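You operate a simulated robot arm through the tools that you are given. There is no shell and no other tool. Be economical: measure what you need, move in short steps, check, and stop when the job is done.

The job below is to be done with a simulated robot arm. You get a single attempt, and the scene is never put back.

## Task
Put the apple and pear in the teal bowl and slide it back by the wall.
Fine: set the fruit down gently; the napkin holder is in the way, stand it on the green mat; don't lift the bowl. Set down upright: napkin holder.
Where things are to end (x, y in the base frame): teal bowl within 0.04 m of [0.12, 0.97].
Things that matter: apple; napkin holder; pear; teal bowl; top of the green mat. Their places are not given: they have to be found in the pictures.

It is judged by the outcome, as a careful person would: the job done as asked, and still so three seconds after it is handed in. It fails if anything else is knocked over, pushed out of place, dropped, spilled or broken. Flat cloth is picked up by pressing the open fingertips on it (5 to 10 N) and closing them slowly along it; thin cloth reads only 2 to 8 mm in the jaws.

## Robot
A 7-joint arm with a two-finger parallel gripper, fixed in place. Base frame: the origin is at the foot of the arm, x ahead of it, y to its left, z up; the work surface is at about z = 0.91. Units: m, rad, N and s.
Its first joint turns from -2.304 to 2.304 rad. Payload 3.91 kg.
The tool frame sits at the grasp point between the pads (the TCP): z along the fingers, y along the line on which they close. The tips reach 0.03 m beyond it. Largest opening 0.11 m; finger width 0.02, thickness 0.01; the body of the gripper, 0.048 by 0.112 m, starts 0.055 m behind the TCP.
Orientation is that of the tool frame in the base frame, as a unit quaternion [w, x, y, z]. With the fingers straight down and closing along the base's y, the tool's x points along the base's -x, its y along +y and its z along -z.

## Interface
- The arm moves only by the tool drive_tool. Its argument "plan" is a list of rows, each a list of 7 numbers: the gripper command, from -1 (shut) to 1 (fully open), values between in proportion, then the shift along the base's x, y, z in units of 20 mm (1.0 is 20 mm), then the turn, a rotation vector about the base's x, y, z in units of 5 degrees (1.0 is 5 degrees). In form: [[gripper, x, y, z, ax, ay, az], ...]. A call has 1 to 20 rows; each row shifts and turns the commanded pose from where the row before left it. A call with a number of a shift or a turn outside -1 to 1 is refused whole. A row lasts 0.2 s, in which the tool goes at most 0.05 m and 0.15 rad; a call with a longer step from one row to the next is refused whole, and so is a gripper value outside its range. Where a pose cannot be reached the arm comes as near as it can. A force on the tool above 50 N (or 10 N above the force at the start of the call, whichever is more), or a blocked arm, ends the call early, and 0.2 s more pass. The fingers move at their own pace (about 0.108 m/s each) and stop on an object; they squeeze with about 24 N. The grip force told is the motor's: it shows also when the fingers shut on nothing. Time passes only in rows, and 0.2 s behind the last, so rows that do not move let the fingers close. The reply holds the time, the measured pose of the TCP, the force on the tool along the base axes, the opening and the grip force, in the units named above and with some noise, with the torque about the TCP (base axes, N m) and any sound that the robot's microphone picked up.
- Cameras (640 x 400 px; columns grow to the right, rows downward): "scene" is fixed at [0.4011, 0.5008, 1.6623]; the picture's right is [0.98, -0.19, 0.00], its down [-0.18, -0.94, -0.31] and it looks along [0.06, 0.30, -0.95] (base axes); focal length 294 px, centre (320, 200). "wrist" rides on the gripper at [0.072, 0.017, -0.103] in the tool frame; the picture's right is [-0.23, 0.97, 0.00], its down [-0.76, -0.18, -0.62] and it looks along [-0.61, -0.14, 0.78] (tool axes); focal length 222 px, centre (320, 200).
- snapshot(camera): a new picture of that camera. No time passes.
- pixel_to_xyz(camera, pixels): for up to 12 pixels [column, row] of the newest picture of that camera ("zoom" is the newest enlarged one), the place [x, y, z] in the base frame of the surface seen there, good to about 0.003 m. No time passes.
- enlarge(camera, box): a new picture of the part [left, top, right, bottom] of that camera's present view, enlarged. No time passes.
- finish_job(): hands the job in; it is judged then, once.

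Go step by step. Measure first, check grasps and placings, and put right what went wrong. The budget is 80 turns and 54 pictures, counting those below and the enlarged ones. Unless the task says otherwise, let go and move clear before handing in, and close with one line.

The tools are called after "Request:" as name(argument=value, ...) on one line, values as JSON. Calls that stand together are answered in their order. drive_tool: Moves the arm, as the interface text tells. Its arguments: {"type":"object","properties":{"plan":{"type":"array"}},"required":["plan"]} The other tools are called the same way: snapshot (camera) takes a picture; pixel_to_xyz (camera, pixels) gives the place of the surface under pixels of a picture; enlarge (camera, box) takes an enlarged picture of a part of a camera's view; finish_job () hands the job in.

At the start:

```text
time: 0.0
ee_pos: [0.255, 0.702, 1.2569]
orientation: [0.0, -0.001, 1.0, 0.0]
force: [-0.5, 0.3, -0.3]
torque: [0.01, -0.05, -0.03]
width: 0.1098
finger_force: 0.1
```

scene: 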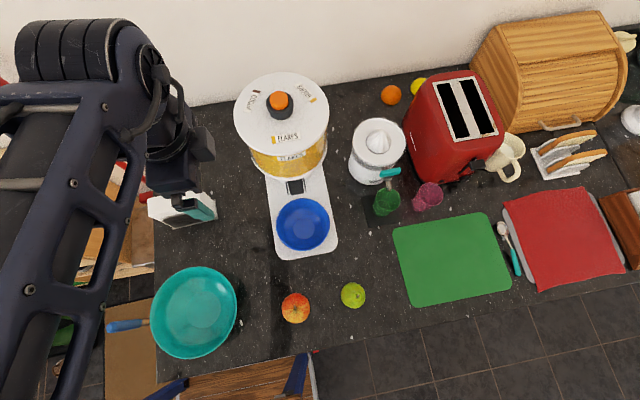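
wrist: 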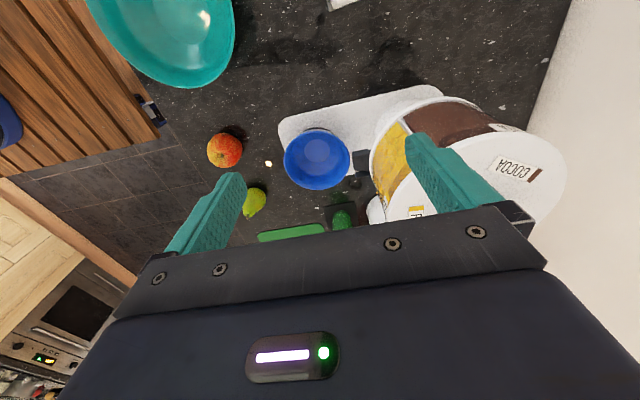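

The scene picture shows the teal bowl near (195,312), apple (295,308), pear (353,295), green mat (452,258) and what is likely the napkin holder at (185,210). I'll measure these and enlarge the holder.

Request:
pixel_to_xyz(camera="scene", pixels=[[195, 315], [154, 315], [236, 300], [198, 267], [190, 358], [295, 308], [353, 294], [452, 258], [400, 232], [500, 285], [150, 205], [215, 213]])

Request:
enlarge(camera="scene", box=[110, 150, 270, 250])

Request:
enlarge(camera="scene", box=[90, 240, 410, 400])

```text
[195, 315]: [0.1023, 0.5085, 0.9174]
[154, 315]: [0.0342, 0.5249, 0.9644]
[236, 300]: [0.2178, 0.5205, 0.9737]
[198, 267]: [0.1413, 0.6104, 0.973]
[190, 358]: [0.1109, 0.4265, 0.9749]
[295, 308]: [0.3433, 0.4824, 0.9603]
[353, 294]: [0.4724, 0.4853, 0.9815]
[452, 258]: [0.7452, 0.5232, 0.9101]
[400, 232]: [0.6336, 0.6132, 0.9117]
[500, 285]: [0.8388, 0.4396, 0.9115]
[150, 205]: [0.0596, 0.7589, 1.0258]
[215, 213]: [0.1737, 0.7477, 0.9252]
```

```text
4.00 times, centred on (190, 200) of scene
```

zoom: 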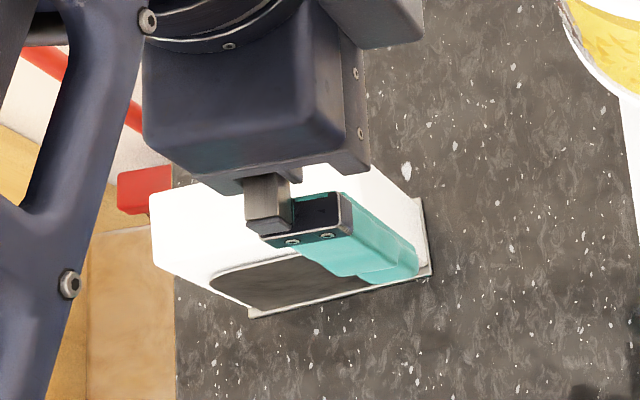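

```text
2.00 times, centred on (250, 320) of scene
```

zoom: 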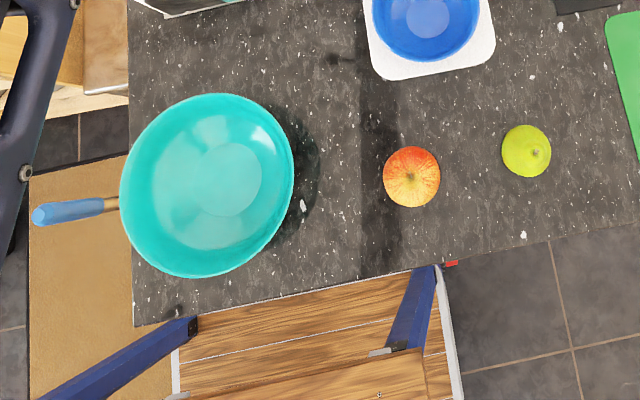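

The arm hides the holder (white box with teal gripper in front at (185,210)). I'll go above the apple, at about (0.343,0.482), which also clears the view.

Request:
drive_tool(plan=[[1, 0.4, -1, 0, 0, 0, 0], [1, 0.4, -1, 0, 0, 0, 0], [1, 0.4, -1, 0, 0, 0, 0], [1, 0.4, -1, 0, 0, 0, 0], [1, 0.4, -1, 0, 0, 0, 0], [1, 0.4, -1, 0, 0, 0, 0], [1, 0.4, -1, 0, 0, 0, 0], [1, 0.4, -1, 0, 0, 0, 0], [1, 0.4, -1, 0, 0, 0, 0], [1, 0.4, -1, 0, 0, 0, 0], [1, 0.4, -1, 0, 0, 0, 0]])

Request:
snapshot(camera="scene")

Request:
snapshot(camera="wrist")

```text
time: 2.4
ee_pos: [0.3423, 0.4834, 1.2591]
orientation: [0.0, -0.001, 1.0, 0.0]
force: [-0.1, 0.0, 1.0]
torque: [-0.01, 0.04, -0.02]
width: 0.1098
finger_force: 0.1
```

```text
49 pictures are left
```

scene: 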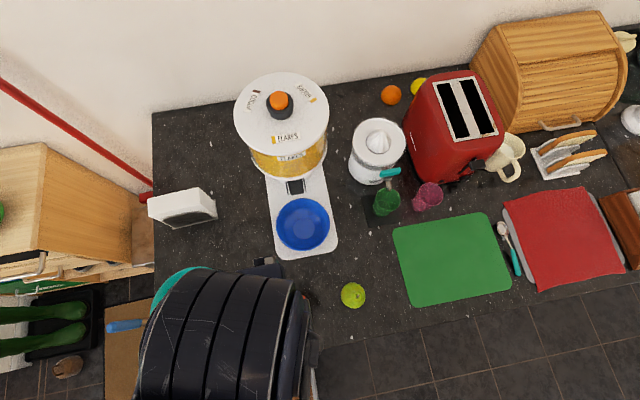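

```text
48 pictures are left
```

wrist: 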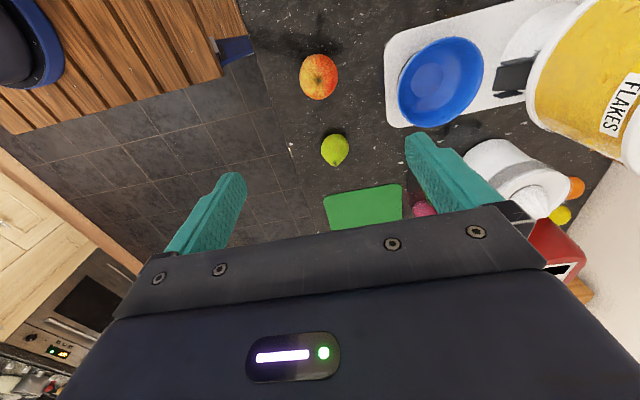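

Now the holder at scene (183,207) is in view: a white box. I measure it, plus the apple (318,77) and pear (334,150) in the wrist view.

Request:
enlarge(camera="scene", box=[130, 160, 258, 240])

Request:
pixel_to_xyz(camera="wrist", pixels=[[302, 77], [336, 77], [318, 60], [318, 77], [318, 97], [323, 150], [347, 150], [334, 135], [334, 150], [334, 163]])

Request:
enlarge(camera="wrist", box=[270, 30, 398, 190])

```text
5.00 times, centred on (194, 200) of scene
```

zoom: 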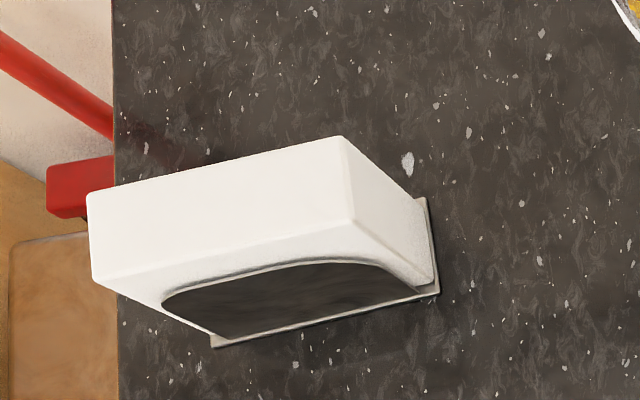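

```text
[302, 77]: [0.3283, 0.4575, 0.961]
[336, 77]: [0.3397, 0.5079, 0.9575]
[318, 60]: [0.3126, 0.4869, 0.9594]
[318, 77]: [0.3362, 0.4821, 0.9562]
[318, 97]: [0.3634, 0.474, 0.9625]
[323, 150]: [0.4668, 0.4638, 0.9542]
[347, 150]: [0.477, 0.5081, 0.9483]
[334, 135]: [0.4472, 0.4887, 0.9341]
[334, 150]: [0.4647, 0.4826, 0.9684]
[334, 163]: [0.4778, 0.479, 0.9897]
```

```text
2.50 times, centred on (334, 110) of wrist
```

zoom: 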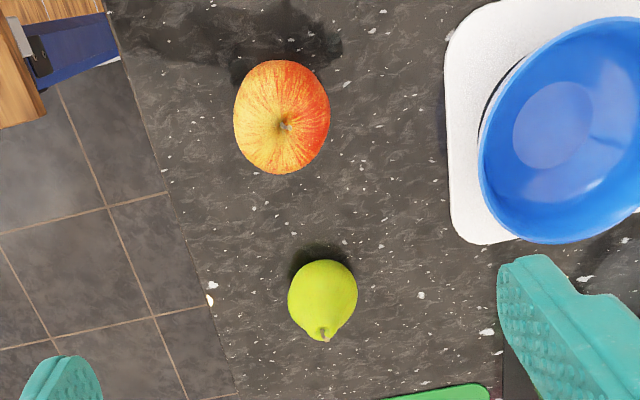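

Apple ≈ (0.342,0.482) top ~0.965, upright pear ≈ (0.47,0.485) top 0.99. Now I measure the holder's corners in the scene picture, and the counter/walls behind it.

Request:
pixel_to_xyz(camera="scene", pixels=[[149, 200], [197, 189], [200, 203], [151, 214], [175, 202], [216.5, 218], [214.5, 201], [173.5, 228], [190, 222], [207, 208], [180, 110], [156, 200]])

```text
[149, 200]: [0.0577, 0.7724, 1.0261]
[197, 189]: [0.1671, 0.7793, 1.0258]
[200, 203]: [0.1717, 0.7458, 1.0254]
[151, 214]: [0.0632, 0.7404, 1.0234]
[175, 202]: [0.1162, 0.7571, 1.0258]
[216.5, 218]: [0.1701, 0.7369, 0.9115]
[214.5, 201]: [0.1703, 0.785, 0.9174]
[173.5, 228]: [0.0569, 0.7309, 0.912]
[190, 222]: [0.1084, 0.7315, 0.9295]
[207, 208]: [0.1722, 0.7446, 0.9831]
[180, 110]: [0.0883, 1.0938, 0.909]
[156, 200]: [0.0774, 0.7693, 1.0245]
```

The holder spans x 0.057–0.172, y 0.738–0.783, top 1.026 (centre ≈ (0.114,0.759)). Fruit first: descend on the apple to z 0.948 and close.

Request:
drive_tool(plan=[[1, 0, 0, -1, 0, 0, 0], [1, 0, 0, -1, 0, 0, 0], [1, 0, 0, -1, 0, 0, 0], [1, 0, 0, -1, 0, 0, 0], [1, 0, 0, -1, 0, 0, 0], [1, 0, 0, -1, 0, 0, 0], [1, 0, 0, -1, 0, 0, 0], [1, 0, 0, -1, 0, 0, 0], [1, 0, 0, -1, 0, 0, 0], [1, 0, 0, -1, 0, 0, 0], [1, 0, 0, -1, 0, 0, 0], [1, 0, 0, -1, 0, 0, 0], [1, 0, 0, -1, 0, 0, 0], [1, 0, 0, -1, 0, 0, 0], [1, 0, 0, -0.8, 0, 0, 0], [1, 0, 0, -0.7, 0, 0, 0]])

Request:
drive_tool(plan=[[0.4, 0, 0, 0, 0, 0, 0], [0.2, 0, 0, 0, 0, 0, 0], [0, 0, 0, 0, 0, 0, 0], [-0.2, 0, 0, 0, 0, 0, 0], [-0.4, 0, 0, 0, 0, 0, 0], [-0.4, 0, 0, 0, 0, 0, 0]])

Request:
snapshot(camera="wrist")

```text
time: 5.8
ee_pos: [0.3415, 0.4809, 0.9463]
orientation: [0.0, 0.0, 1.0, 0.0]
force: [0.6, -0.1, 0.2]
torque: [0.02, 0.0, 0.0]
width: 0.1099
finger_force: 0.1
```

```text
time: 7.2
ee_pos: [0.3423, 0.4823, 0.9456]
orientation: [0.001, 0.0, 1.0, 0.0]
force: [0.3, 0.0, 1.1]
torque: [0.03, 0.02, 0.0]
width: 0.0652
finger_force: 23.9
```

```text
45 pictures are left
```

wrist: 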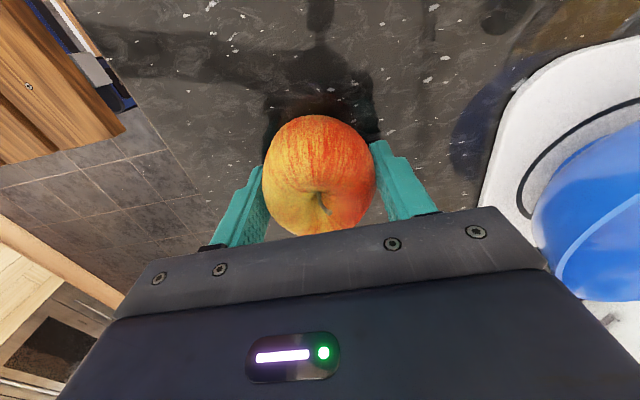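

Apple is held (width 0.065). Lift 0.12 and carry it over the left half of the bowl, (0.093,0.52).

Request:
drive_tool(plan=[[-0.4, 0, 0, 1, 0, 0, 0], [-0.4, 0, 0, 1, 0, 0, 0], [-0.4, 0, 0, 1, 0, 0, 0], [-0.4, 0, 0, 1, 0, 0, 0], [-0.4, 0, 0, 1, 0, 0, 0], [-0.4, 0, 0, 1, 0, 0, 0], [-0.4, -0.5, 0.1, 0, 0, 0, 0], [-0.4, -1, 0.15, 0, 0, 0, 0], [-0.4, -1, 0.15, 0, 0, 0, 0], [-0.4, -1, 0.15, 0, 0, 0, 0], [-0.4, -1, 0.15, 0, 0, 0, 0], [-0.4, -1, 0.15, 0, 0, 0, 0], [-0.4, -1, 0.15, 0, 0, 0, 0], [-0.4, -1, 0.15, 0, 0, 0, 0], [-0.4, -1, 0.15, 0, 0, 0, 0], [-0.4, -1, 0.15, 0, 0, 0, 0], [-0.4, -1, 0.15, 0, 0, 0, 0], [-0.4, -1, 0.15, 0, 0, 0, 0], [-0.4, -1, 0.15, 0, 0, 0, 0]])

Request:
snapshot(camera="wrist")

```text
time: 11.2
ee_pos: [0.0947, 0.5225, 1.0658]
orientation: [0.001, -0.002, 1.0, 0.0]
force: [-0.1, -0.8, -1.7]
torque: [0.01, 0.05, -0.03]
width: 0.0653
finger_force: 23.6
```

```text
44 pictures are left
```

wrist: 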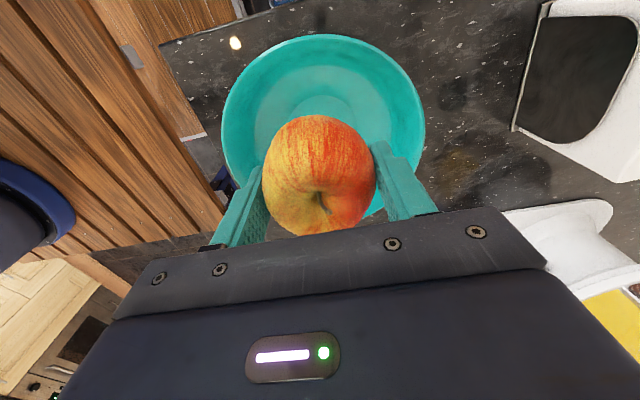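

Apple hangs over the bowl with fingers inside the rim. Nudge x to 0.104, y to 0.518 and lower to just above the bowl floor.

Request:
drive_tool(plan=[[-0.4, 0.45, -0.2, -1, 0, 0, 0], [-0.4, 0, 0, -1, 0, 0, 0], [-0.4, 0, 0, -1, 0, 0, 0], [-0.4, 0, 0, -1, 0, 0, 0], [-0.4, 0, 0, -0.7, 0, 0, 0], [-0.4, 0, 0, -0.5, 0, 0, 0], [-0.4, 0, 0, 0, 0, 0, 0]])

Request:
snapshot(camera="wrist")

```text
time: 12.8
ee_pos: [0.1029, 0.5167, 0.9644]
orientation: [0.0, -0.001, 1.0, -0.001]
force: [-0.1, -0.6, -1.6]
torque: [0.02, -0.01, 0.01]
width: 0.0649
finger_force: 23.4
```

```text
43 pictures are left
```

wrist: 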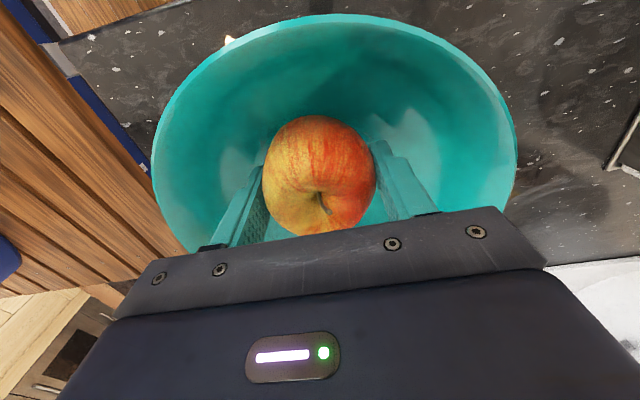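

No contact yet (force z about -1.6, the apple's weight). Lower in small steps of 3 mm.

Request:
drive_tool(plan=[[-0.4, 0, 0, -0.15, 0, 0, 0], [-0.4, 0, 0, -0.15, 0, 0, 0], [-0.4, 0, 0, 0, 0, 0, 0]])

```text
time: 13.6
ee_pos: [0.1026, 0.5156, 0.957]
orientation: [0.0, 0.0, 1.0, 0.0]
force: [1.1, 3.1, 7.4]
torque: [-0.27, 0.02, 0.04]
width: 0.0648
finger_force: 23.8
```

Contact is felt (z +7.4, y +3.1). Back off 3 mm, open a little, and check.

Request:
drive_tool(plan=[[-0.4, 0, 0.1, 0.15, 0, 0, 0], [0.25, 0, 0, 0, 0, 0, 0], [0.35, 0, 0, 0.1, 0, 0, 0], [0.4, 0, 0, 0.3, 0, 0, 0]])

Request:
snapshot(camera="wrist")

```text
time: 14.6
ee_pos: [0.1018, 0.5177, 0.9679]
orientation: [-0.001, 0.0, 1.0, 0.0]
force: [0.3, 0.5, -0.4]
torque: [-0.01, 0.02, 0.03]
width: 0.0769
finger_force: 0.1
```

```text
42 pictures are left
```

wrist: 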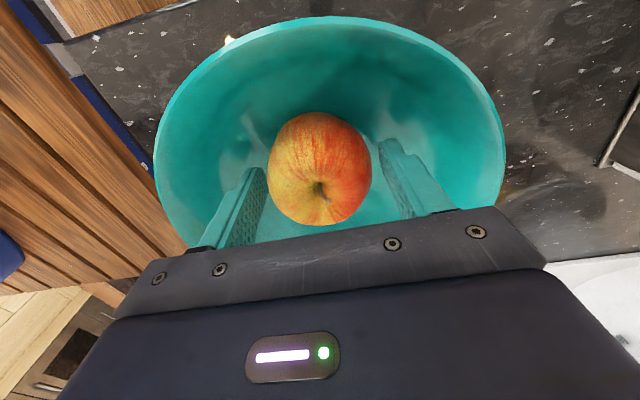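

The apple sits in the bowl and is released. Rise and go over the pear.

Request:
drive_tool(plan=[[0.4, 0, 0, 1, 0, 0, 0], [0.4, 0, 0, 1, 0, 0, 0], [0.4, 0, 0, 1, 0, 0, 0], [0.4, 0, 0, 1, 0, 0, 0], [1, 0, 0, 1, 0, 0, 0], [1, 0, 0, 1, 0, 0, 0], [1, 1, 0, 0, 0, 0, 0], [1, 1, 0, 0, 0, 0, 0], [1, 1, 0, 0, 0, 0, 0], [1, 1, 0, 0, 0, 0, 0], [1, 1, -0.2, 0, 0, 0, 0], [1, 1, -0.2, 0, 0, 0, 0], [1, 1, -0.2, 0, 0, 0, 0], [1, 1, -0.2, 0, 0, 0, 0], [1, 1, -0.2, 0, 0, 0, 0], [1, 1, -0.2, 0, 0, 0, 0], [1, 1, -0.2, 0, 0, 0, 0], [1, 1, -0.2, 0, 0, 0, 0], [1, 1, 0, 0, 0, 0, 0], [1, 1, 0, 0, 0, 0, 0]])

Request:
snapshot(camera="scene")

Request:
snapshot(camera="wrist")

```text
time: 18.8
ee_pos: [0.3805, 0.4876, 1.0885]
orientation: [-0.001, 0.0, 1.0, 0.0]
force: [0.8, -0.8, -0.3]
torque: [-0.03, -0.06, 0.0]
width: 0.1099
finger_force: 0.2
```

```text
41 pictures are left
```

scene: 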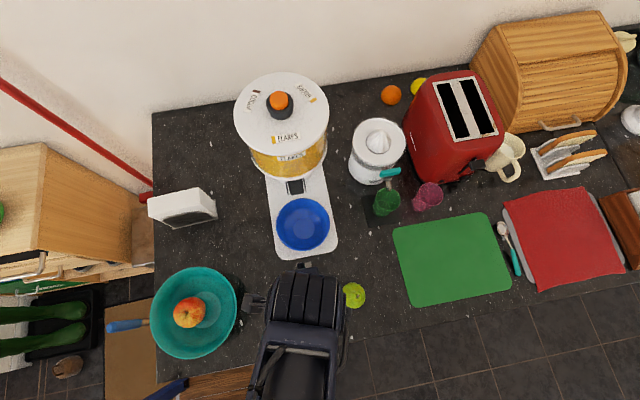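

```text
40 pictures are left
```

wrist: 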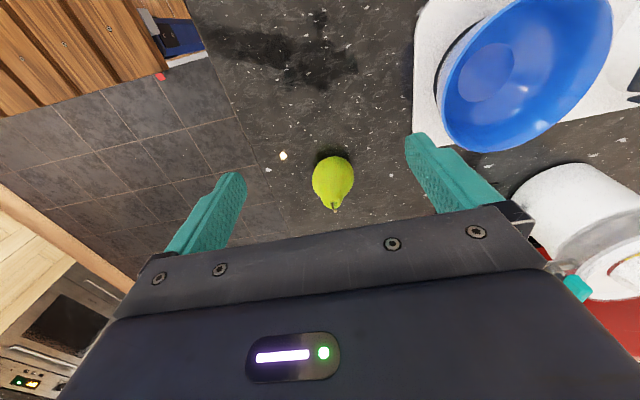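

Apple is in the bowl at scene (188,312). Measure the pear in the wrist view around (333,180).

Request:
pixel_to_xyz(camera="wrist", pixels=[[315, 178], [351, 178], [333, 160], [333, 180], [334, 200], [335, 208]])

Request:
pixel_to_xyz(camera="scene", pixels=[[188, 312], [206, 316], [154, 315], [236, 300], [198, 269], [190, 358], [173, 312], [204, 307]])

```text
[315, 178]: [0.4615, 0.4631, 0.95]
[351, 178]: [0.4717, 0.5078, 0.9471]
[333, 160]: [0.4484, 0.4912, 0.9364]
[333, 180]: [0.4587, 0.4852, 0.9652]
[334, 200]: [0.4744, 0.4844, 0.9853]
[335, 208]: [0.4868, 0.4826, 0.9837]
```

```text
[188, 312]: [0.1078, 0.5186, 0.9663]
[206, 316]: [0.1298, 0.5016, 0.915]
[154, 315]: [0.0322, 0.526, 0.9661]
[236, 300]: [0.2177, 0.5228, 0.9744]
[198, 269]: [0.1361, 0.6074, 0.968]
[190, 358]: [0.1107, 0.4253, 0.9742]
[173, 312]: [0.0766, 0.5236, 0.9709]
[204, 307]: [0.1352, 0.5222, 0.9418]
```

Pear axis ≈ (0.471,0.4855), widest about z 0.94. Move over and descend to z 0.946, then close.

Request:
drive_tool(plan=[[1, 0.9, 0, 0, 0, 0, 0], [1, 0.9, 0, 0, 0, 0, 0], [1, 0.9, -0.1, 0, 0, 0, 0], [1, 0.9, 0, 0, 0, 0, 0], [1, 0.9, 0, 0, 0, 0, 0], [1, 0, 0, -1, 0, 0, 0], [1, 0, 0, -1, 0, 0, 0], [1, 0, 0, -1, 0, 0, 0], [1, 0, 0, -1, 0, 0, 0], [1, 0, 0, -1, 0, 0, 0], [1, 0, 0, -1, 0, 0, 0], [1, 0, 0, -0.6, 0, 0, 0], [1, 0, 0, -0.5, 0, 0, 0], [0.3, 0, 0, 0, 0, 0, 0], [0, 0, 0, 0, 0, 0, 0], [-0.2, 0, 0, 0, 0, 0, 0], [-0.4, 0, 0, 0, 0, 0, 0], [-0.6, 0, 0, 0, 0, 0, 0], [-0.6, 0, 0, 0, 0, 0, 0]])

Request:
snapshot(camera="wrist")

```text
time: 22.8
ee_pos: [0.4718, 0.4841, 0.946]
orientation: [-0.001, 0.0, 1.0, 0.0]
force: [-0.1, -0.3, 0.2]
torque: [0.01, 0.0, -0.01]
width: 0.0579
finger_force: 23.6
```

```text
39 pictures are left
```

wrist: 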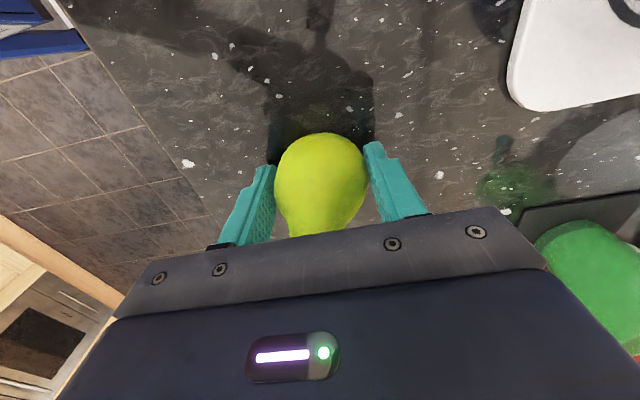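

Pear held (width 0.058). Lift and carry toward the right half of the bowl, x 0.175.

Request:
drive_tool(plan=[[-0.6, 0, 0, 1, 0, 0, 0], [-0.6, 0, 0, 1, 0, 0, 0], [-0.6, 0, 0, 1, 0, 0, 0], [-0.6, 0, 0, 1, 0, 0, 0], [-0.6, 0, 0, 1, 0, 0, 0], [-0.6, -0.8, 0.1, 1, 0, 0, 0], [-0.6, -1, 0.1, 0, 0, 0, 0], [-0.6, -1, 0.1, 0, 0, 0, 0], [-0.6, -1, 0.1, 0, 0, 0, 0], [-0.6, -1, 0.1, 0, 0, 0, 0], [-0.6, -1, 0.1, 0, 0, 0, 0], [-0.6, -1, 0.1, 0, 0, 0, 0], [-0.6, -1, 0.1, 0, 0, 0, 0], [-0.6, -1, 0.1, 0, 0, 0, 0], [-0.6, -1, 0.2, 0, 0, 0, 0], [-0.6, -1, 0.2, 0, 0, 0, 0], [-0.6, -1, 0.2, 0, 0, 0, 0], [-0.6, -1, 0.2, 0, 0, 0, 0], [-0.6, -1, 0, 0, 0, 0, 0], [-0.6, -1, 0, 0, 0, 0, 0]])

Request:
snapshot(camera="wrist")

```text
time: 27.0
ee_pos: [0.1781, 0.5179, 1.066]
orientation: [0.0, -0.002, 1.0, 0.0]
force: [0.1, -0.1, -0.1]
torque: [0.01, 0.05, -0.02]
width: 0.0579
finger_force: 23.9
```

```text
38 pictures are left
```

wrist: 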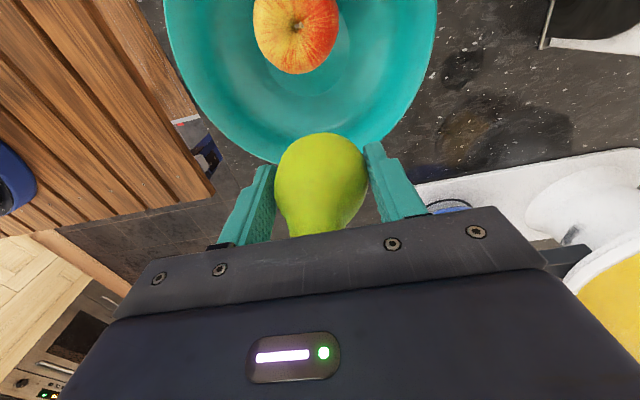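

Descend at x 0.172 to z 0.985 (tips 0.955, within the rim).

Request:
drive_tool(plan=[[-0.6, -0.3, 0, -1, 0, 0, 0], [-0.6, 0, 0, -1, 0, 0, 0], [-0.6, 0, 0, -1, 0, 0, 0], [-0.6, 0, 0, -0.7, 0, 0, 0], [-0.6, 0, 0, -0.35, 0, 0, 0], [-0.6, 0, 0, 0, 0, 0, 0]])

Request:
snapshot(camera="wrist")

Request:
snapshot(camera="scene")

```text
time: 28.4
ee_pos: [0.1678, 0.5187, 0.9851]
orientation: [0.0, -0.001, 1.0, -0.001]
force: [-3.5, -0.1, 3.4]
torque: [0.07, 0.01, 0.0]
width: 0.0581
finger_force: 23.6
```

```text
37 pictures are left
```

wrist: 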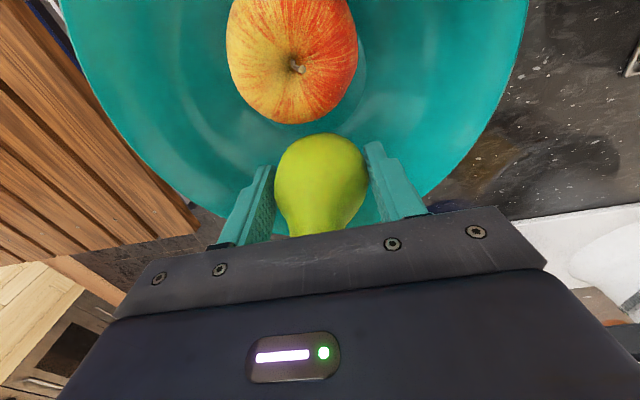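

```text
36 pictures are left
```

scene: 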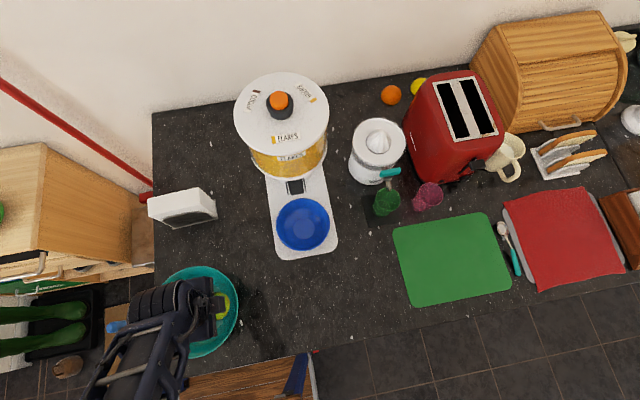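

The pear touches the right wall (x force -3.5). Shift left while lowering, in small steps.

Request:
drive_tool(plan=[[-0.6, -0.4, 0, 0, 0, 0, 0], [-0.6, -0.2, 0, -0.25, 0, 0, 0], [-0.6, -0.2, 0, -0.25, 0, 0, 0], [-0.6, 0, 0, 0, 0, 0, 0]])

```text
time: 29.4
ee_pos: [0.1535, 0.5194, 0.9732]
orientation: [0.0, 0.0, 1.0, -0.001]
force: [3.6, -0.2, 1.1]
torque: [-0.01, -0.03, -0.01]
width: 0.0577
finger_force: 24.0
```

Now it presses lightly on the apple (x +3.6). Lower further.

Request:
drive_tool(plan=[[-0.6, 0, 0, -0.2, 0, 0, 0], [-0.6, 0.1, 0, -0.2, 0, 0, 0], [-0.6, 0, 0, 0, 0, 0, 0]])

Request:
snapshot(camera="wrist")

```text
time: 30.1
ee_pos: [0.1529, 0.5189, 0.969]
orientation: [0.0, -0.001, 1.0, 0.004]
force: [-3.8, -8.3, 15.4]
torque: [0.08, 0.11, 0.14]
width: 0.0577
finger_force: 24.2
stopped in row 3: the force on the tool passed its limit at 52 N (the readings are from after the stop); the commanded pose is now the measured one
```

```text
35 pictures are left
```

wrist: 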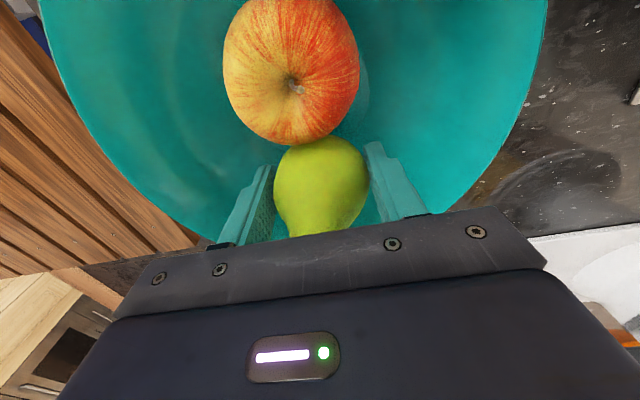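

The tips or pear bottom hit the bowl (brief force spike). Ease up 3 mm and release slowly.

Request:
drive_tool(plan=[[-0.6, 0, 0, 0.15, 0, 0, 0], [0.1, 0, 0, 0, 0, 0, 0], [0.2, 0, 0, 0, 0, 0, 0], [0.25, 0, 0, 0.2, 0, 0, 0], [0.25, 0, 0, 0, 0, 0, 0]])

Request:
snapshot(camera="wrist")

```text
time: 31.4
ee_pos: [0.1551, 0.5184, 0.9762]
orientation: [0.001, -0.001, 1.0, 0.003]
force: [-0.6, 0.5, 0.0]
torque: [0.0, -0.01, -0.03]
width: 0.0689
finger_force: 0.0
```

```text
34 pictures are left
```

wrist: 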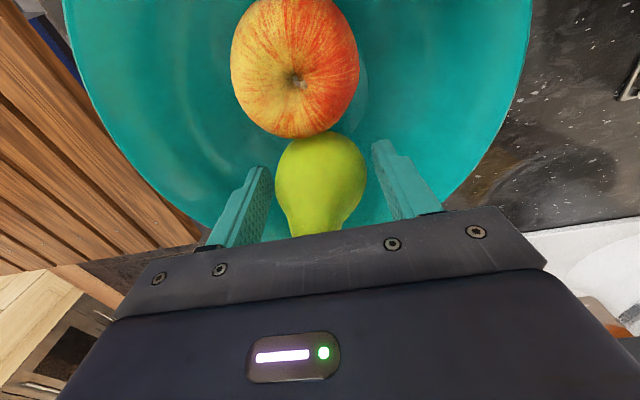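

Pear is standing against the apple, released. Rise and move over the holder (0.114,0.759).

Request:
drive_tool(plan=[[0.25, 0, 0, 0.5, 0, 0, 0], [0.25, 0, 0, 1, 0, 0, 0], [0.25, 0, 0, 1, 0, 0, 0], [0.25, 0, 0, 1, 0, 0, 0], [0.5, 0, 0, 1, 0, 0, 0], [0.5, 0, 0, 1, 0, 0, 0], [0.5, 0, 0, 1, 0, 0, 0], [0.5, 0, 0, 1, 0, 0, 0], [0.5, -0.2, 1, 0.5, 0, 0, 0], [0.5, -0.2, 1, 0, 0, 0, 0], [0.5, -0.2, 1, 0, 0, 0, 0], [0.5, -0.2, 1, 0, 0, 0, 0], [0.5, -0.2, 1, 0, 0, 0, 0], [0.5, -0.2, 1, 0, 0, 0, 0], [0.5, -0.2, 1, 0, 0, 0, 0], [0.5, -0.2, 1, 0, 0, 0, 0], [0.5, -0.2, 1, 0, 0, 0, 0], [0.5, -0.2, 1, 0, 0, 0, 0]])

Request:
snapshot(camera="scene")

Request:
snapshot(camera="wrist")

```text
time: 35.1
ee_pos: [0.1152, 0.7208, 1.1336]
orientation: [0.0, 0.0, 1.0, 0.003]
force: [0.1, -1.1, 0.4]
torque: [0.0, 0.0, 0.01]
width: 0.0829
finger_force: 0.1
```

```text
33 pictures are left
```

scene: 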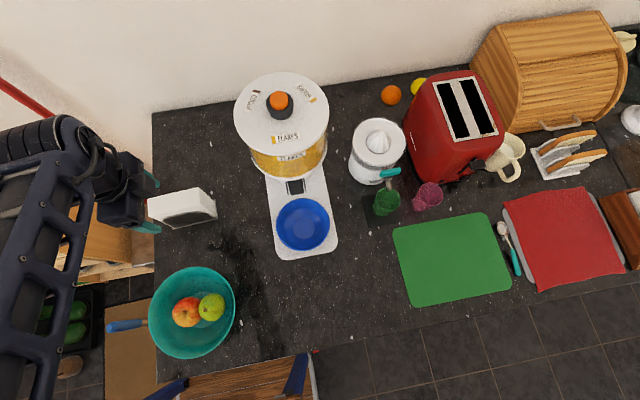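

```text
32 pictures are left
```

wrist: 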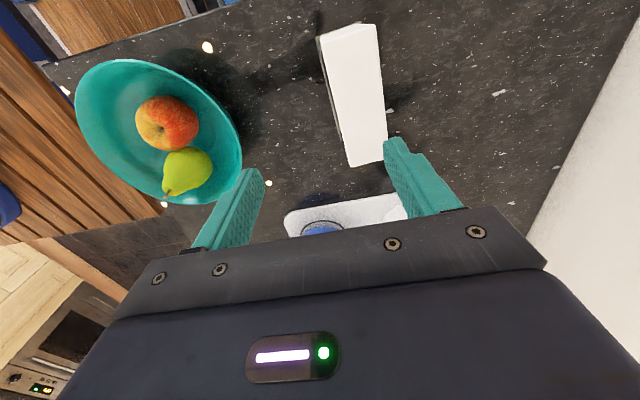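

Both fruits are in the bowl. Measure the holder's top face in the wrist view (355,95) for centre and yaw.

Request:
pixel_to_xyz(camera="wrist", pixels=[[328, 42], [372, 30], [335, 80], [378, 75], [346, 130], [383, 120], [352, 160], [384, 152], [355, 95], [333, 100]])

Request:
enlarge(camera="wrist", box=[290, 10, 418, 180])

```text
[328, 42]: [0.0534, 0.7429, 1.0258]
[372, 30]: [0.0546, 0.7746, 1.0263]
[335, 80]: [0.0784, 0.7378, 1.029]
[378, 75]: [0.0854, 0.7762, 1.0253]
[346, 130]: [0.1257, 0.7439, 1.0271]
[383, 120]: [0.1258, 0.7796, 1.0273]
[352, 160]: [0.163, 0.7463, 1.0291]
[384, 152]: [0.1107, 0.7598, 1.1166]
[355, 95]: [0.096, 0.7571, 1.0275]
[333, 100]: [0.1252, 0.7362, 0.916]
```

```text
2.35 times, centred on (354, 95) of wrist
```

zoom: 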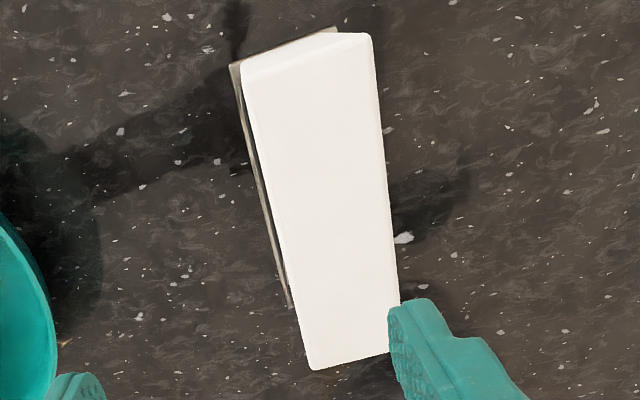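

The holder centre is (0.113,0.759), yaw about +3°. Align, descend to z 1.003 and close.

Request:
drive_tool(plan=[[1, -0.1, 1, 0, 0, 0, 0.3], [1, 0, 0.9, 0, 0, 0, 0.3], [1, 0, 0, 0, 0, 0, 0], [1, 0, 0, -1, 0, 0, 0], [1, 0, 0, -1, 0, 0, 0], [1, 0, 0, -1, 0, 0, 0], [1, 0, 0, -1, 0, 0, 0], [1, 0, 0, -1, 0, 0, 0], [1, 0, 0, -1, 0, 0, 0], [1, 0, 0, -0.5, 0, 0, 0], [1, 0, 0, 0, 0, 0, 0]])

Request:
snapshot(camera="wrist")

```text
time: 37.5
ee_pos: [0.1125, 0.7556, 1.0043]
orientation: [0.001, -0.027, 1.0, 0.003]
force: [-0.6, -0.1, 0.2]
torque: [0.01, 0.01, 0.0]
width: 0.1101
finger_force: 0.0
```

```text
30 pictures are left
```

wrist: 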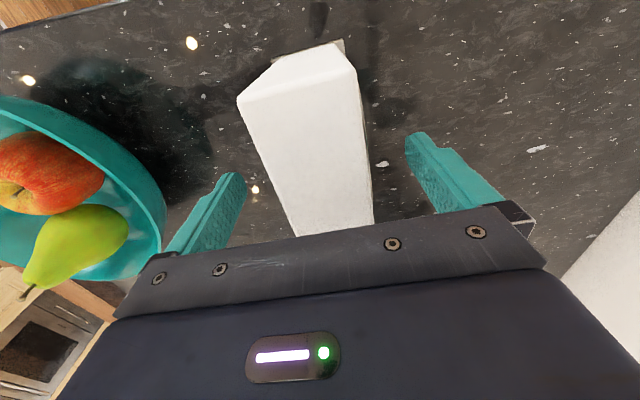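

Fingers straddle the holder. Shift y +3 mm and close gently.

Request:
drive_tool(plan=[[0.6, 0, 0.17, 0, 0, 0, 0], [0.3, 0, 0, 0, 0, 0, 0], [0, 0, 0, 0, 0, 0, 0], [-0.2, 0, 0, 0, 0, 0, 0], [-0.4, 0, 0, 0, 0, 0, 0], [-0.6, 0, 0, 0, 0, 0, 0], [-0.6, 0, 0, 0, 0, 0, 0]])

Request:
drive_tool(plan=[[-0.7, 0, 0, 0.5, 0, 0, 0], [-0.7, 0, 0, 0.5, 0, 0, 0], [-0.7, 0, 0, 0, 0, 0, 0]])

Request:
snapshot(camera="wrist")

Request:
snapshot(camera="scene")

```text
time: 39.1
ee_pos: [0.1115, 0.7589, 1.0059]
orientation: [0.0, -0.028, 1.0, 0.003]
force: [0.0, 0.8, 0.3]
torque: [0.05, -0.12, 0.02]
width: 0.0528
finger_force: 24.2
```

```text
time: 40.0
ee_pos: [0.1103, 0.7621, 1.0255]
orientation: [0.0, -0.026, 1.0, 0.001]
force: [0.5, -1.2, -2.4]
torque: [0.01, 0.01, 0.01]
width: 0.0528
finger_force: 23.6
```

```text
29 pictures are left
```

wrist: 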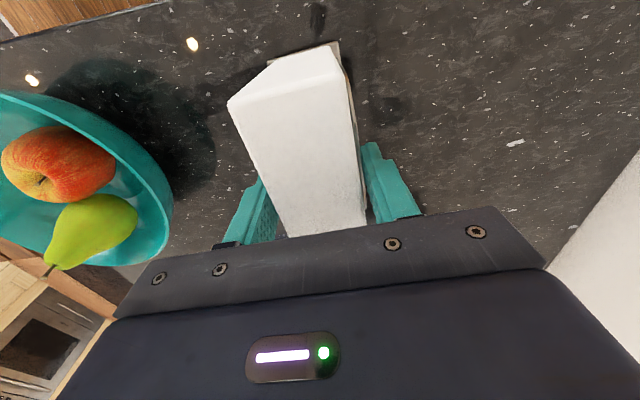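

```text
28 pictures are left
```

scene: 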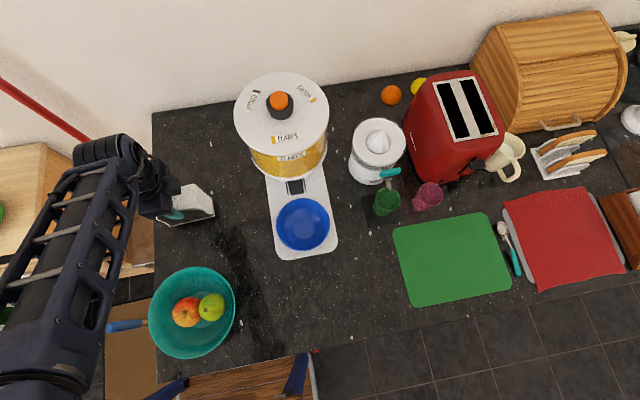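

Holder is gripped (0.053 wide) and lifted. Raise to z ~1.155, retreat to y ~0.6 to stay clear of the dispenser.

Request:
drive_tool(plan=[[-0.7, 0, 0, 1, 0, 0, 0], [-0.7, 0, 0, 1, 0, 0, 0], [-0.7, 0, 0, 1, 0, 0, 0], [-0.7, 0, 0, 1, 0, 0, 0], [-0.7, 0, 0, 1, 0, 0, 0], [-0.7, 0, 0, 1, 0, 0, 0], [-0.7, 0, 0, 0.5, 0, 0, 0], [-0.7, 0.2, -1, 0, 0, 0, 0], [-0.7, 0.2, -1, 0, 0, 0, 0], [-0.7, 0.5, -1, 0, 0, 0, 0], [-0.7, 1, -1, 0, 0, 0, 0], [-0.7, 1, -1, 0, 0, 0, 0], [-0.7, 1, -1, 0, 0, 0, 0], [-0.7, 1, -1, 0, 0, 0, 0], [-0.7, 1, -1, 0, 0, 0, 0], [-0.7, 1, 0, 0, 0, 0, 0], [-0.7, 1, 0, 0, 0, 0, 0], [-0.7, 1, 0, 0, 0, 0, 0], [-0.7, 1, 0, 0, 0, 0, 0], [-0.7, 1, 0, 0, 0, 0, 0]])

Request:
drive_tool(plan=[[-0.7, 1, 0, 0, 0, 0, 0], [-0.7, 1, 0, 0, 0, 0, 0], [-0.7, 1, 0, 0, 0, 0, 0], [-0.7, 1, 0, 0, 0, 0, 0], [-0.7, 1, 0, 0, 0, 0, 0], [-0.7, 1, 0, 0, 0, 0, 0], [-0.7, 1, 0, 0, 0, 0, 0], [-0.7, 1, 0, 0, 0, 0, 0], [-0.7, 1, -0.3, 0, 0, 0, 0], [-0.7, 1, -0.3, 0, 0, 0, 0], [-0.7, 1, -0.3, 0, 0, 0, 0], [-0.7, 1, -0.3, 0, 0, 0, 0], [-0.7, 1, -0.3, 0, 0, 0, 0], [-0.7, 1, -0.3, 0, 0, 0, 0], [-0.7, 1, -0.3, 0, 0, 0, 0], [-0.7, 1, -0.3, 0, 0, 0, 0], [-0.7, 1, -0.3, 0, 0, 0, 0], [-0.7, 1, -0.3, 0, 0, 0, 0], [-0.7, 1, -0.3, 0, 0, 0, 0], [-0.7, 0.5, 0, 0, 0, 0, 0]])

Request:
snapshot(camera="scene")

Request:
snapshot(camera="wrist")

```text
time: 44.1
ee_pos: [0.3315, 0.6017, 1.1569]
orientation: [-0.001, -0.028, 1.0, 0.003]
force: [0.3, 0.0, -3.1]
torque: [0.0, 0.01, 0.02]
width: 0.0528
finger_force: 24.4
```

```text
time: 48.4
ee_pos: [0.7203, 0.5352, 1.1567]
orientation: [0.0, -0.028, 1.0, 0.004]
force: [0.0, 0.6, -2.8]
torque: [-0.06, -0.01, -0.03]
width: 0.0525
finger_force: 23.7
```

```text
27 pictures are left
```

scene: 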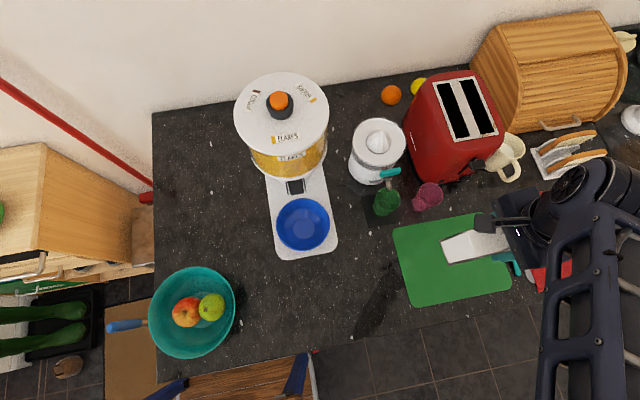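

```text
26 pictures are left
```

wrist: 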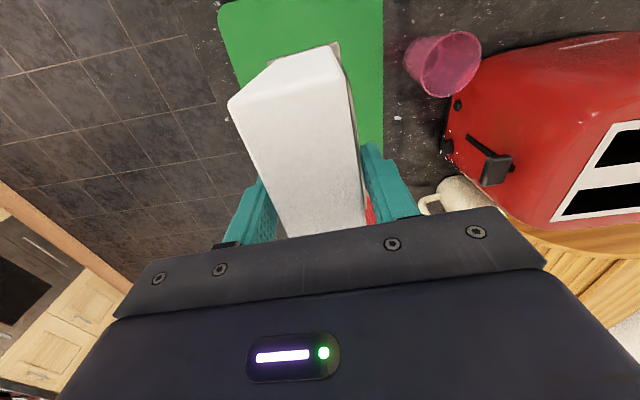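

The holder is above the mat at (0.72,0.535), well within its bounds. Lower to just above contact (TCP ~1.012).

Request:
drive_tool(plan=[[-0.7, 0.3, -0.2, -1, 0, 0, 0], [-0.7, 0, 0, -1, 0, 0, 0], [-0.7, 0, 0, -1, 0, 0, 0], [-0.7, 0, 0, -1, 0, 0, 0], [-0.7, 0, 0, -1, 0, 0, 0], [-0.7, 0, 0, -1, 0, 0, 0], [-0.7, 0, 0, -0.7, 0, 0, 0], [-0.7, 0, 0, -0.4, 0, 0, 0], [-0.7, 0, 0, 0, 0, 0, 0]])

Request:
drive_tool(plan=[[-0.7, 0, 0, -0.15, 0, 0, 0], [-0.7, 0, 0, -0.1, 0, 0, 0], [-0.7, 0, 0, 0, 0, 0, 0]])

```text
time: 50.4
ee_pos: [0.7253, 0.5299, 1.0132]
orientation: [-0.001, -0.027, 1.0, 0.004]
force: [-0.4, 0.4, -3.8]
torque: [-0.02, 0.01, 0.01]
width: 0.0527
finger_force: 24.1
```

```text
time: 51.1
ee_pos: [0.7249, 0.5311, 1.0089]
orientation: [0.0, -0.027, 1.0, 0.003]
force: [1.6, 1.1, 13.2]
torque: [-0.34, 0.25, 0.02]
width: 0.0525
finger_force: 24.0
```

Contact on the mat (z +13 N). Release by opening slowly and look.

Request:
drive_tool(plan=[[-0.7, 0, 0, 0.05, 0, 0, 0], [0.1, 0, 0, 0, 0, 0, 0], [0.4, 0, 0, 0, 0, 0, 0], [1, 0, 0, 0, 0, 0, 0], [1, 0, 0, 0, 0, 0, 0]])

Request:
snapshot(camera="wrist")

```text
time: 52.4
ee_pos: [0.7254, 0.531, 1.0106]
orientation: [0.0, -0.027, 1.0, 0.002]
force: [0.1, 0.0, 0.4]
torque: [-0.01, 0.01, 0.01]
width: 0.1101
finger_force: 0.1
```

```text
25 pictures are left
```

wrist: 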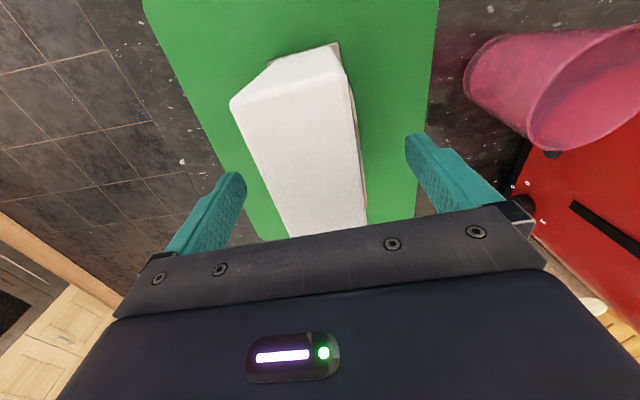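

The holder stands upright on the mat, released. Rise straight up, then travel back while turning the tool 87° so the fingers spread along x for sliding the bowl.

Request:
drive_tool(plan=[[1, 0, 0, 1, 0, 0, 0], [1, 0, 0, 1, 0, 0, 0], [1, 0, 0, 1, 0, 0, 0], [1, 0, 0, 1, 0, 0, 0], [1, 0, 0, 1, 0, 0, 0], [1, 0, 0, 1, 0, 0, 0], [1, 0, 0, 1, 0, 0, 0], [1, 0, 0, 1, 0, 0, 0], [1, -1, 0, 0, 0, 0, 0], [1, -1, 0, 0, 0, 0, 0], [1, -1, 0, 0, 0, 0, 0], [1, -1, 0, 0, 0, 0, 0], [1, -1, 0, 0, 0, 0, 0.5], [1, -1, 0, 0, 0, 0, 1], [1, -1, 0, 0, 0, 0, 1], [1, -1, 0, 0, 0, 0, 1], [1, -1, 0, 0, 0, 0, 1], [1, -1, 0, 0, 0, 0, 1], [1, -1, 0, 0, 0, 0, 1], [1, -1, 0, 0, 0, 0, 1]])

Request:
snapshot(camera="scene")

Request:
drive_tool(plan=[[1, -1, 0, 0, 0, 0, 1], [1, -1, 0, 0, 0, 0, 1], [1, -1, 0, 0, 0, 0, 1], [1, -1, 0, 0, 0, 0, 1], [1, -1, 0, 0, 0, 0, 1], [1, -1, 0, 0, 0, 0, 1], [1, -1, 0, 0, 0, 0, 1], [1, -1, 0, 0, 0, 0, 1], [1, -1, 0, 0, 0, 0, 1], [1, -1, 0, 0, 0, 0, 0.9], [1, -1, 0, 0, 0, 0, 0], [1, -1, 0.3, 0, 0, 0, 0], [1, -1, 0.3, 0, 0, 0, 0], [1, -1, 0.3, 0, 0, 0, 0], [1, -1, 0.3, 0, 0, 0, 0], [1, -1, 0.3, 0, 0, 0, 0], [1, -1, 0.3, 0, 0, 0, 0], [1, -0.9, 0, 0, 0, 0, 0]])

Request:
snapshot(camera="wrist")

Request:
snapshot(camera="scene")

```text
time: 56.5
ee_pos: [0.4837, 0.5312, 1.1689]
orientation: [-0.002, -0.347, 0.938, 0.003]
force: [0.8, 0.1, 0.1]
torque: [0.01, 0.02, -0.01]
width: 0.1101
finger_force: 0.1
```

```text
24 pictures are left
```

scene: 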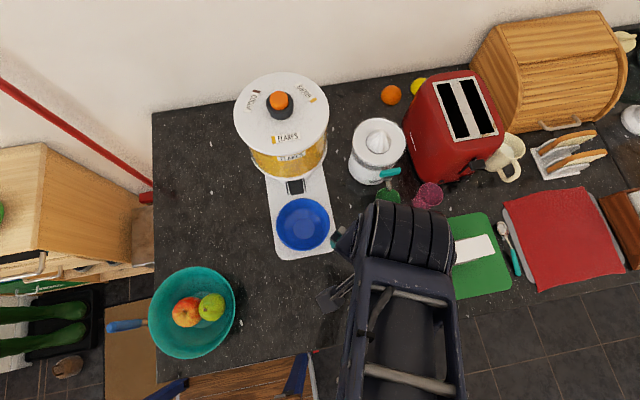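

```text
time: 60.4
ee_pos: [0.127, 0.568, 1.1694]
orientation: [0.003, 0.708, -0.707, -0.003]
force: [-0.1, 0.3, -0.2]
torque: [-0.03, 0.03, -0.02]
width: 0.11
finger_force: 0.1
```

```text
23 pictures are left
```

wrist: 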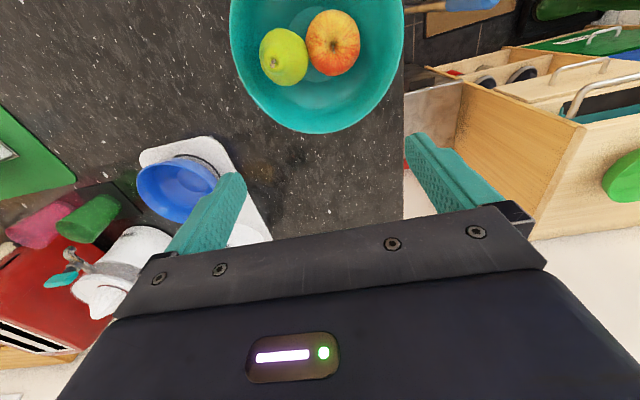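

```text
22 pictures are left
```

scene: 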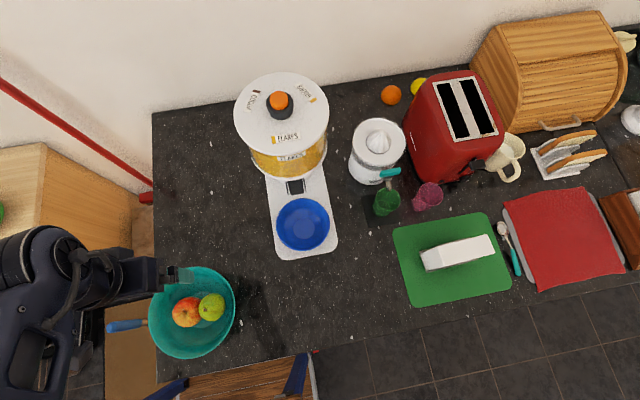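

The holder is upright on the mat at scene (458,252). Measure the bowl's rim and fruit now from the wrist view.

Request:
pixel_to_xyz(camera="wrist", pixels=[[316, 130], [234, 40], [400, 40], [316, 112], [265, 110], [375, 108], [284, 57], [333, 43], [285, 82], [335, 72], [316, 95], [350, 100]])

Request:
pixel_to_xyz(camera="scene", pixels=[[152, 315], [233, 301], [187, 358], [212, 306], [187, 312], [250, 175], [290, 180], [270, 250], [272, 200], [153, 200], [155, 130], [180, 103]])

```text
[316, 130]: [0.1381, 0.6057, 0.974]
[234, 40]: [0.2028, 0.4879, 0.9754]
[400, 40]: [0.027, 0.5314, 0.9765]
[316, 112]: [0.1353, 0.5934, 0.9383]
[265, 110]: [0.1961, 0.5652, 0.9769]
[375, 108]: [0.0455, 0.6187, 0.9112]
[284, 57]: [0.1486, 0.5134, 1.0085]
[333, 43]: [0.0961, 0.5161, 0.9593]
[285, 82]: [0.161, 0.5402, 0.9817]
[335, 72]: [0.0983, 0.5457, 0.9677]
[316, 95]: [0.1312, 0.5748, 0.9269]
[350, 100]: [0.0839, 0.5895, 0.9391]
```

```text
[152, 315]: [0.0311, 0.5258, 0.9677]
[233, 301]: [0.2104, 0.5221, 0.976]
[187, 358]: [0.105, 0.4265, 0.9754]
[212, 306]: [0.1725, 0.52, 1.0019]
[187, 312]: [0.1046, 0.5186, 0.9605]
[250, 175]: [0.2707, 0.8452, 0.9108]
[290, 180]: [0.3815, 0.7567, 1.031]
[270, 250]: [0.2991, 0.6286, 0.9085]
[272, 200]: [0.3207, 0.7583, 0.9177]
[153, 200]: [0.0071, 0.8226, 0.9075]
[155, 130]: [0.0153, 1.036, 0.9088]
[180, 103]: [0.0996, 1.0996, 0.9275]
```

Bowl centre ≈ (0.121,0.516), rim z 0.975; pear top ~1.008. I'll drag it by hooking nearly closed fingers inside the back wall (room y 0.55–0.59), since the front rim is too near the base to reach. Descend to TCP z 0.977.

Request:
drive_tool(plan=[[-0.5, -0.3, 0, 0, 0, 0, 0], [-0.5, 0, 0.1, -1, 0, 0, 0], [-0.5, 0, 0, -1, 0, 0, 0], [-0.5, 0, 0, -1, 0, 0, 0], [-0.5, 0, 0, -1, 0, 0, 0], [-0.5, 0, 0, -1, 0, 0, 0], [-0.5, 0, 0, -1, 0, 0, 0], [-0.5, 0, 0, -1, 0, 0, 0], [-0.5, 0, 0, -1, 0, 0, 0], [-0.5, 0, 0, -1, 0, 0, 0], [-0.5, 0, 0, -0.5, 0, 0, 0], [-0.5, 0, 0, 0, 0, 0, 0]])

Request:
snapshot(camera="wrist")

Request:
pixel_to_xyz(camera="scene", pixels=[[236, 110], [240, 90], [240, 130], [250, 165], [264, 80]])

```text
time: 63.0
ee_pos: [0.121, 0.5688, 0.9807]
orientation: [0.003, 0.708, -0.707, -0.001]
force: [-0.4, -0.2, 0.1]
torque: [-0.02, -0.01, -0.01]
width: 0.0277
finger_force: 0.1
```

```text
21 pictures are left
```

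wrist: 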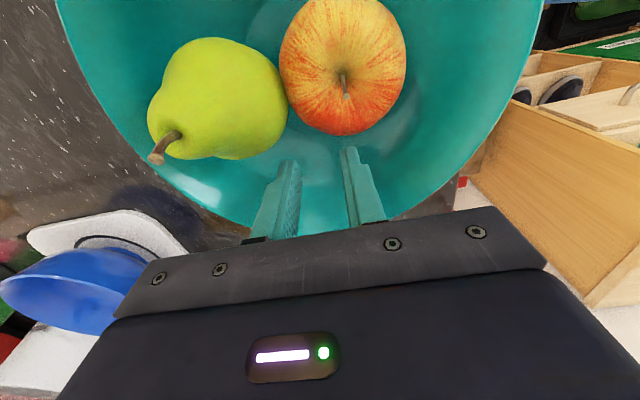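

```text
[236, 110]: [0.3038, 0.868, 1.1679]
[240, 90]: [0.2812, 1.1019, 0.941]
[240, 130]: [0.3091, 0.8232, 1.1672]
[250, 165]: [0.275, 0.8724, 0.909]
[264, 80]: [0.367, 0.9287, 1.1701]
```

Fingers are inside the back wall, clear of fruit, and the dispenser's edge is at x≈0.30. Drag +y slowly 0.15 m.

Request:
drive_tool(plan=[[-0.5, 0, 0.3, 0, 0, 0, 0], [-0.5, 0, 0.3, 0, 0, 0, 0], [-0.5, 0, 0.3, 0, 0, 0, 0], [-0.5, 0, 0.3, 0, 0, 0, 0], [-0.5, 0, 0.4, 0, 0, 0, 0], [-0.5, 0, 0.4, 0, 0, 0, 0], [-0.5, 0, 0.4, 0, 0, 0, 0], [-0.5, 0, 0.4, 0, 0, 0, 0]])

Request:
snapshot(camera="wrist")

```text
time: 64.8
ee_pos: [0.1222, 0.6256, 0.9793]
orientation: [0.002, 0.707, -0.707, -0.002]
force: [-0.1, -4.4, 4.6]
torque: [-0.09, 0.01, 0.0]
width: 0.027
finger_force: 0.0
```

```text
20 pictures are left
```

wrist: 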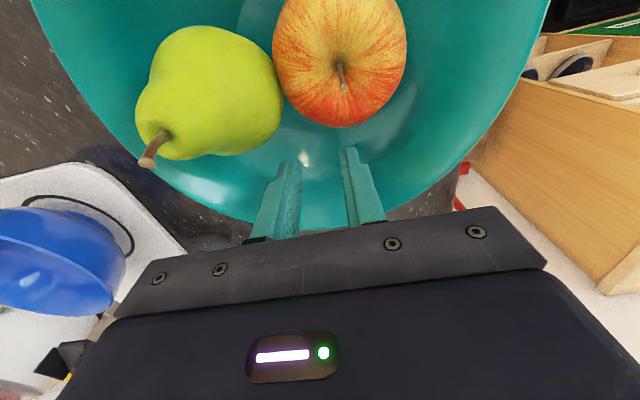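

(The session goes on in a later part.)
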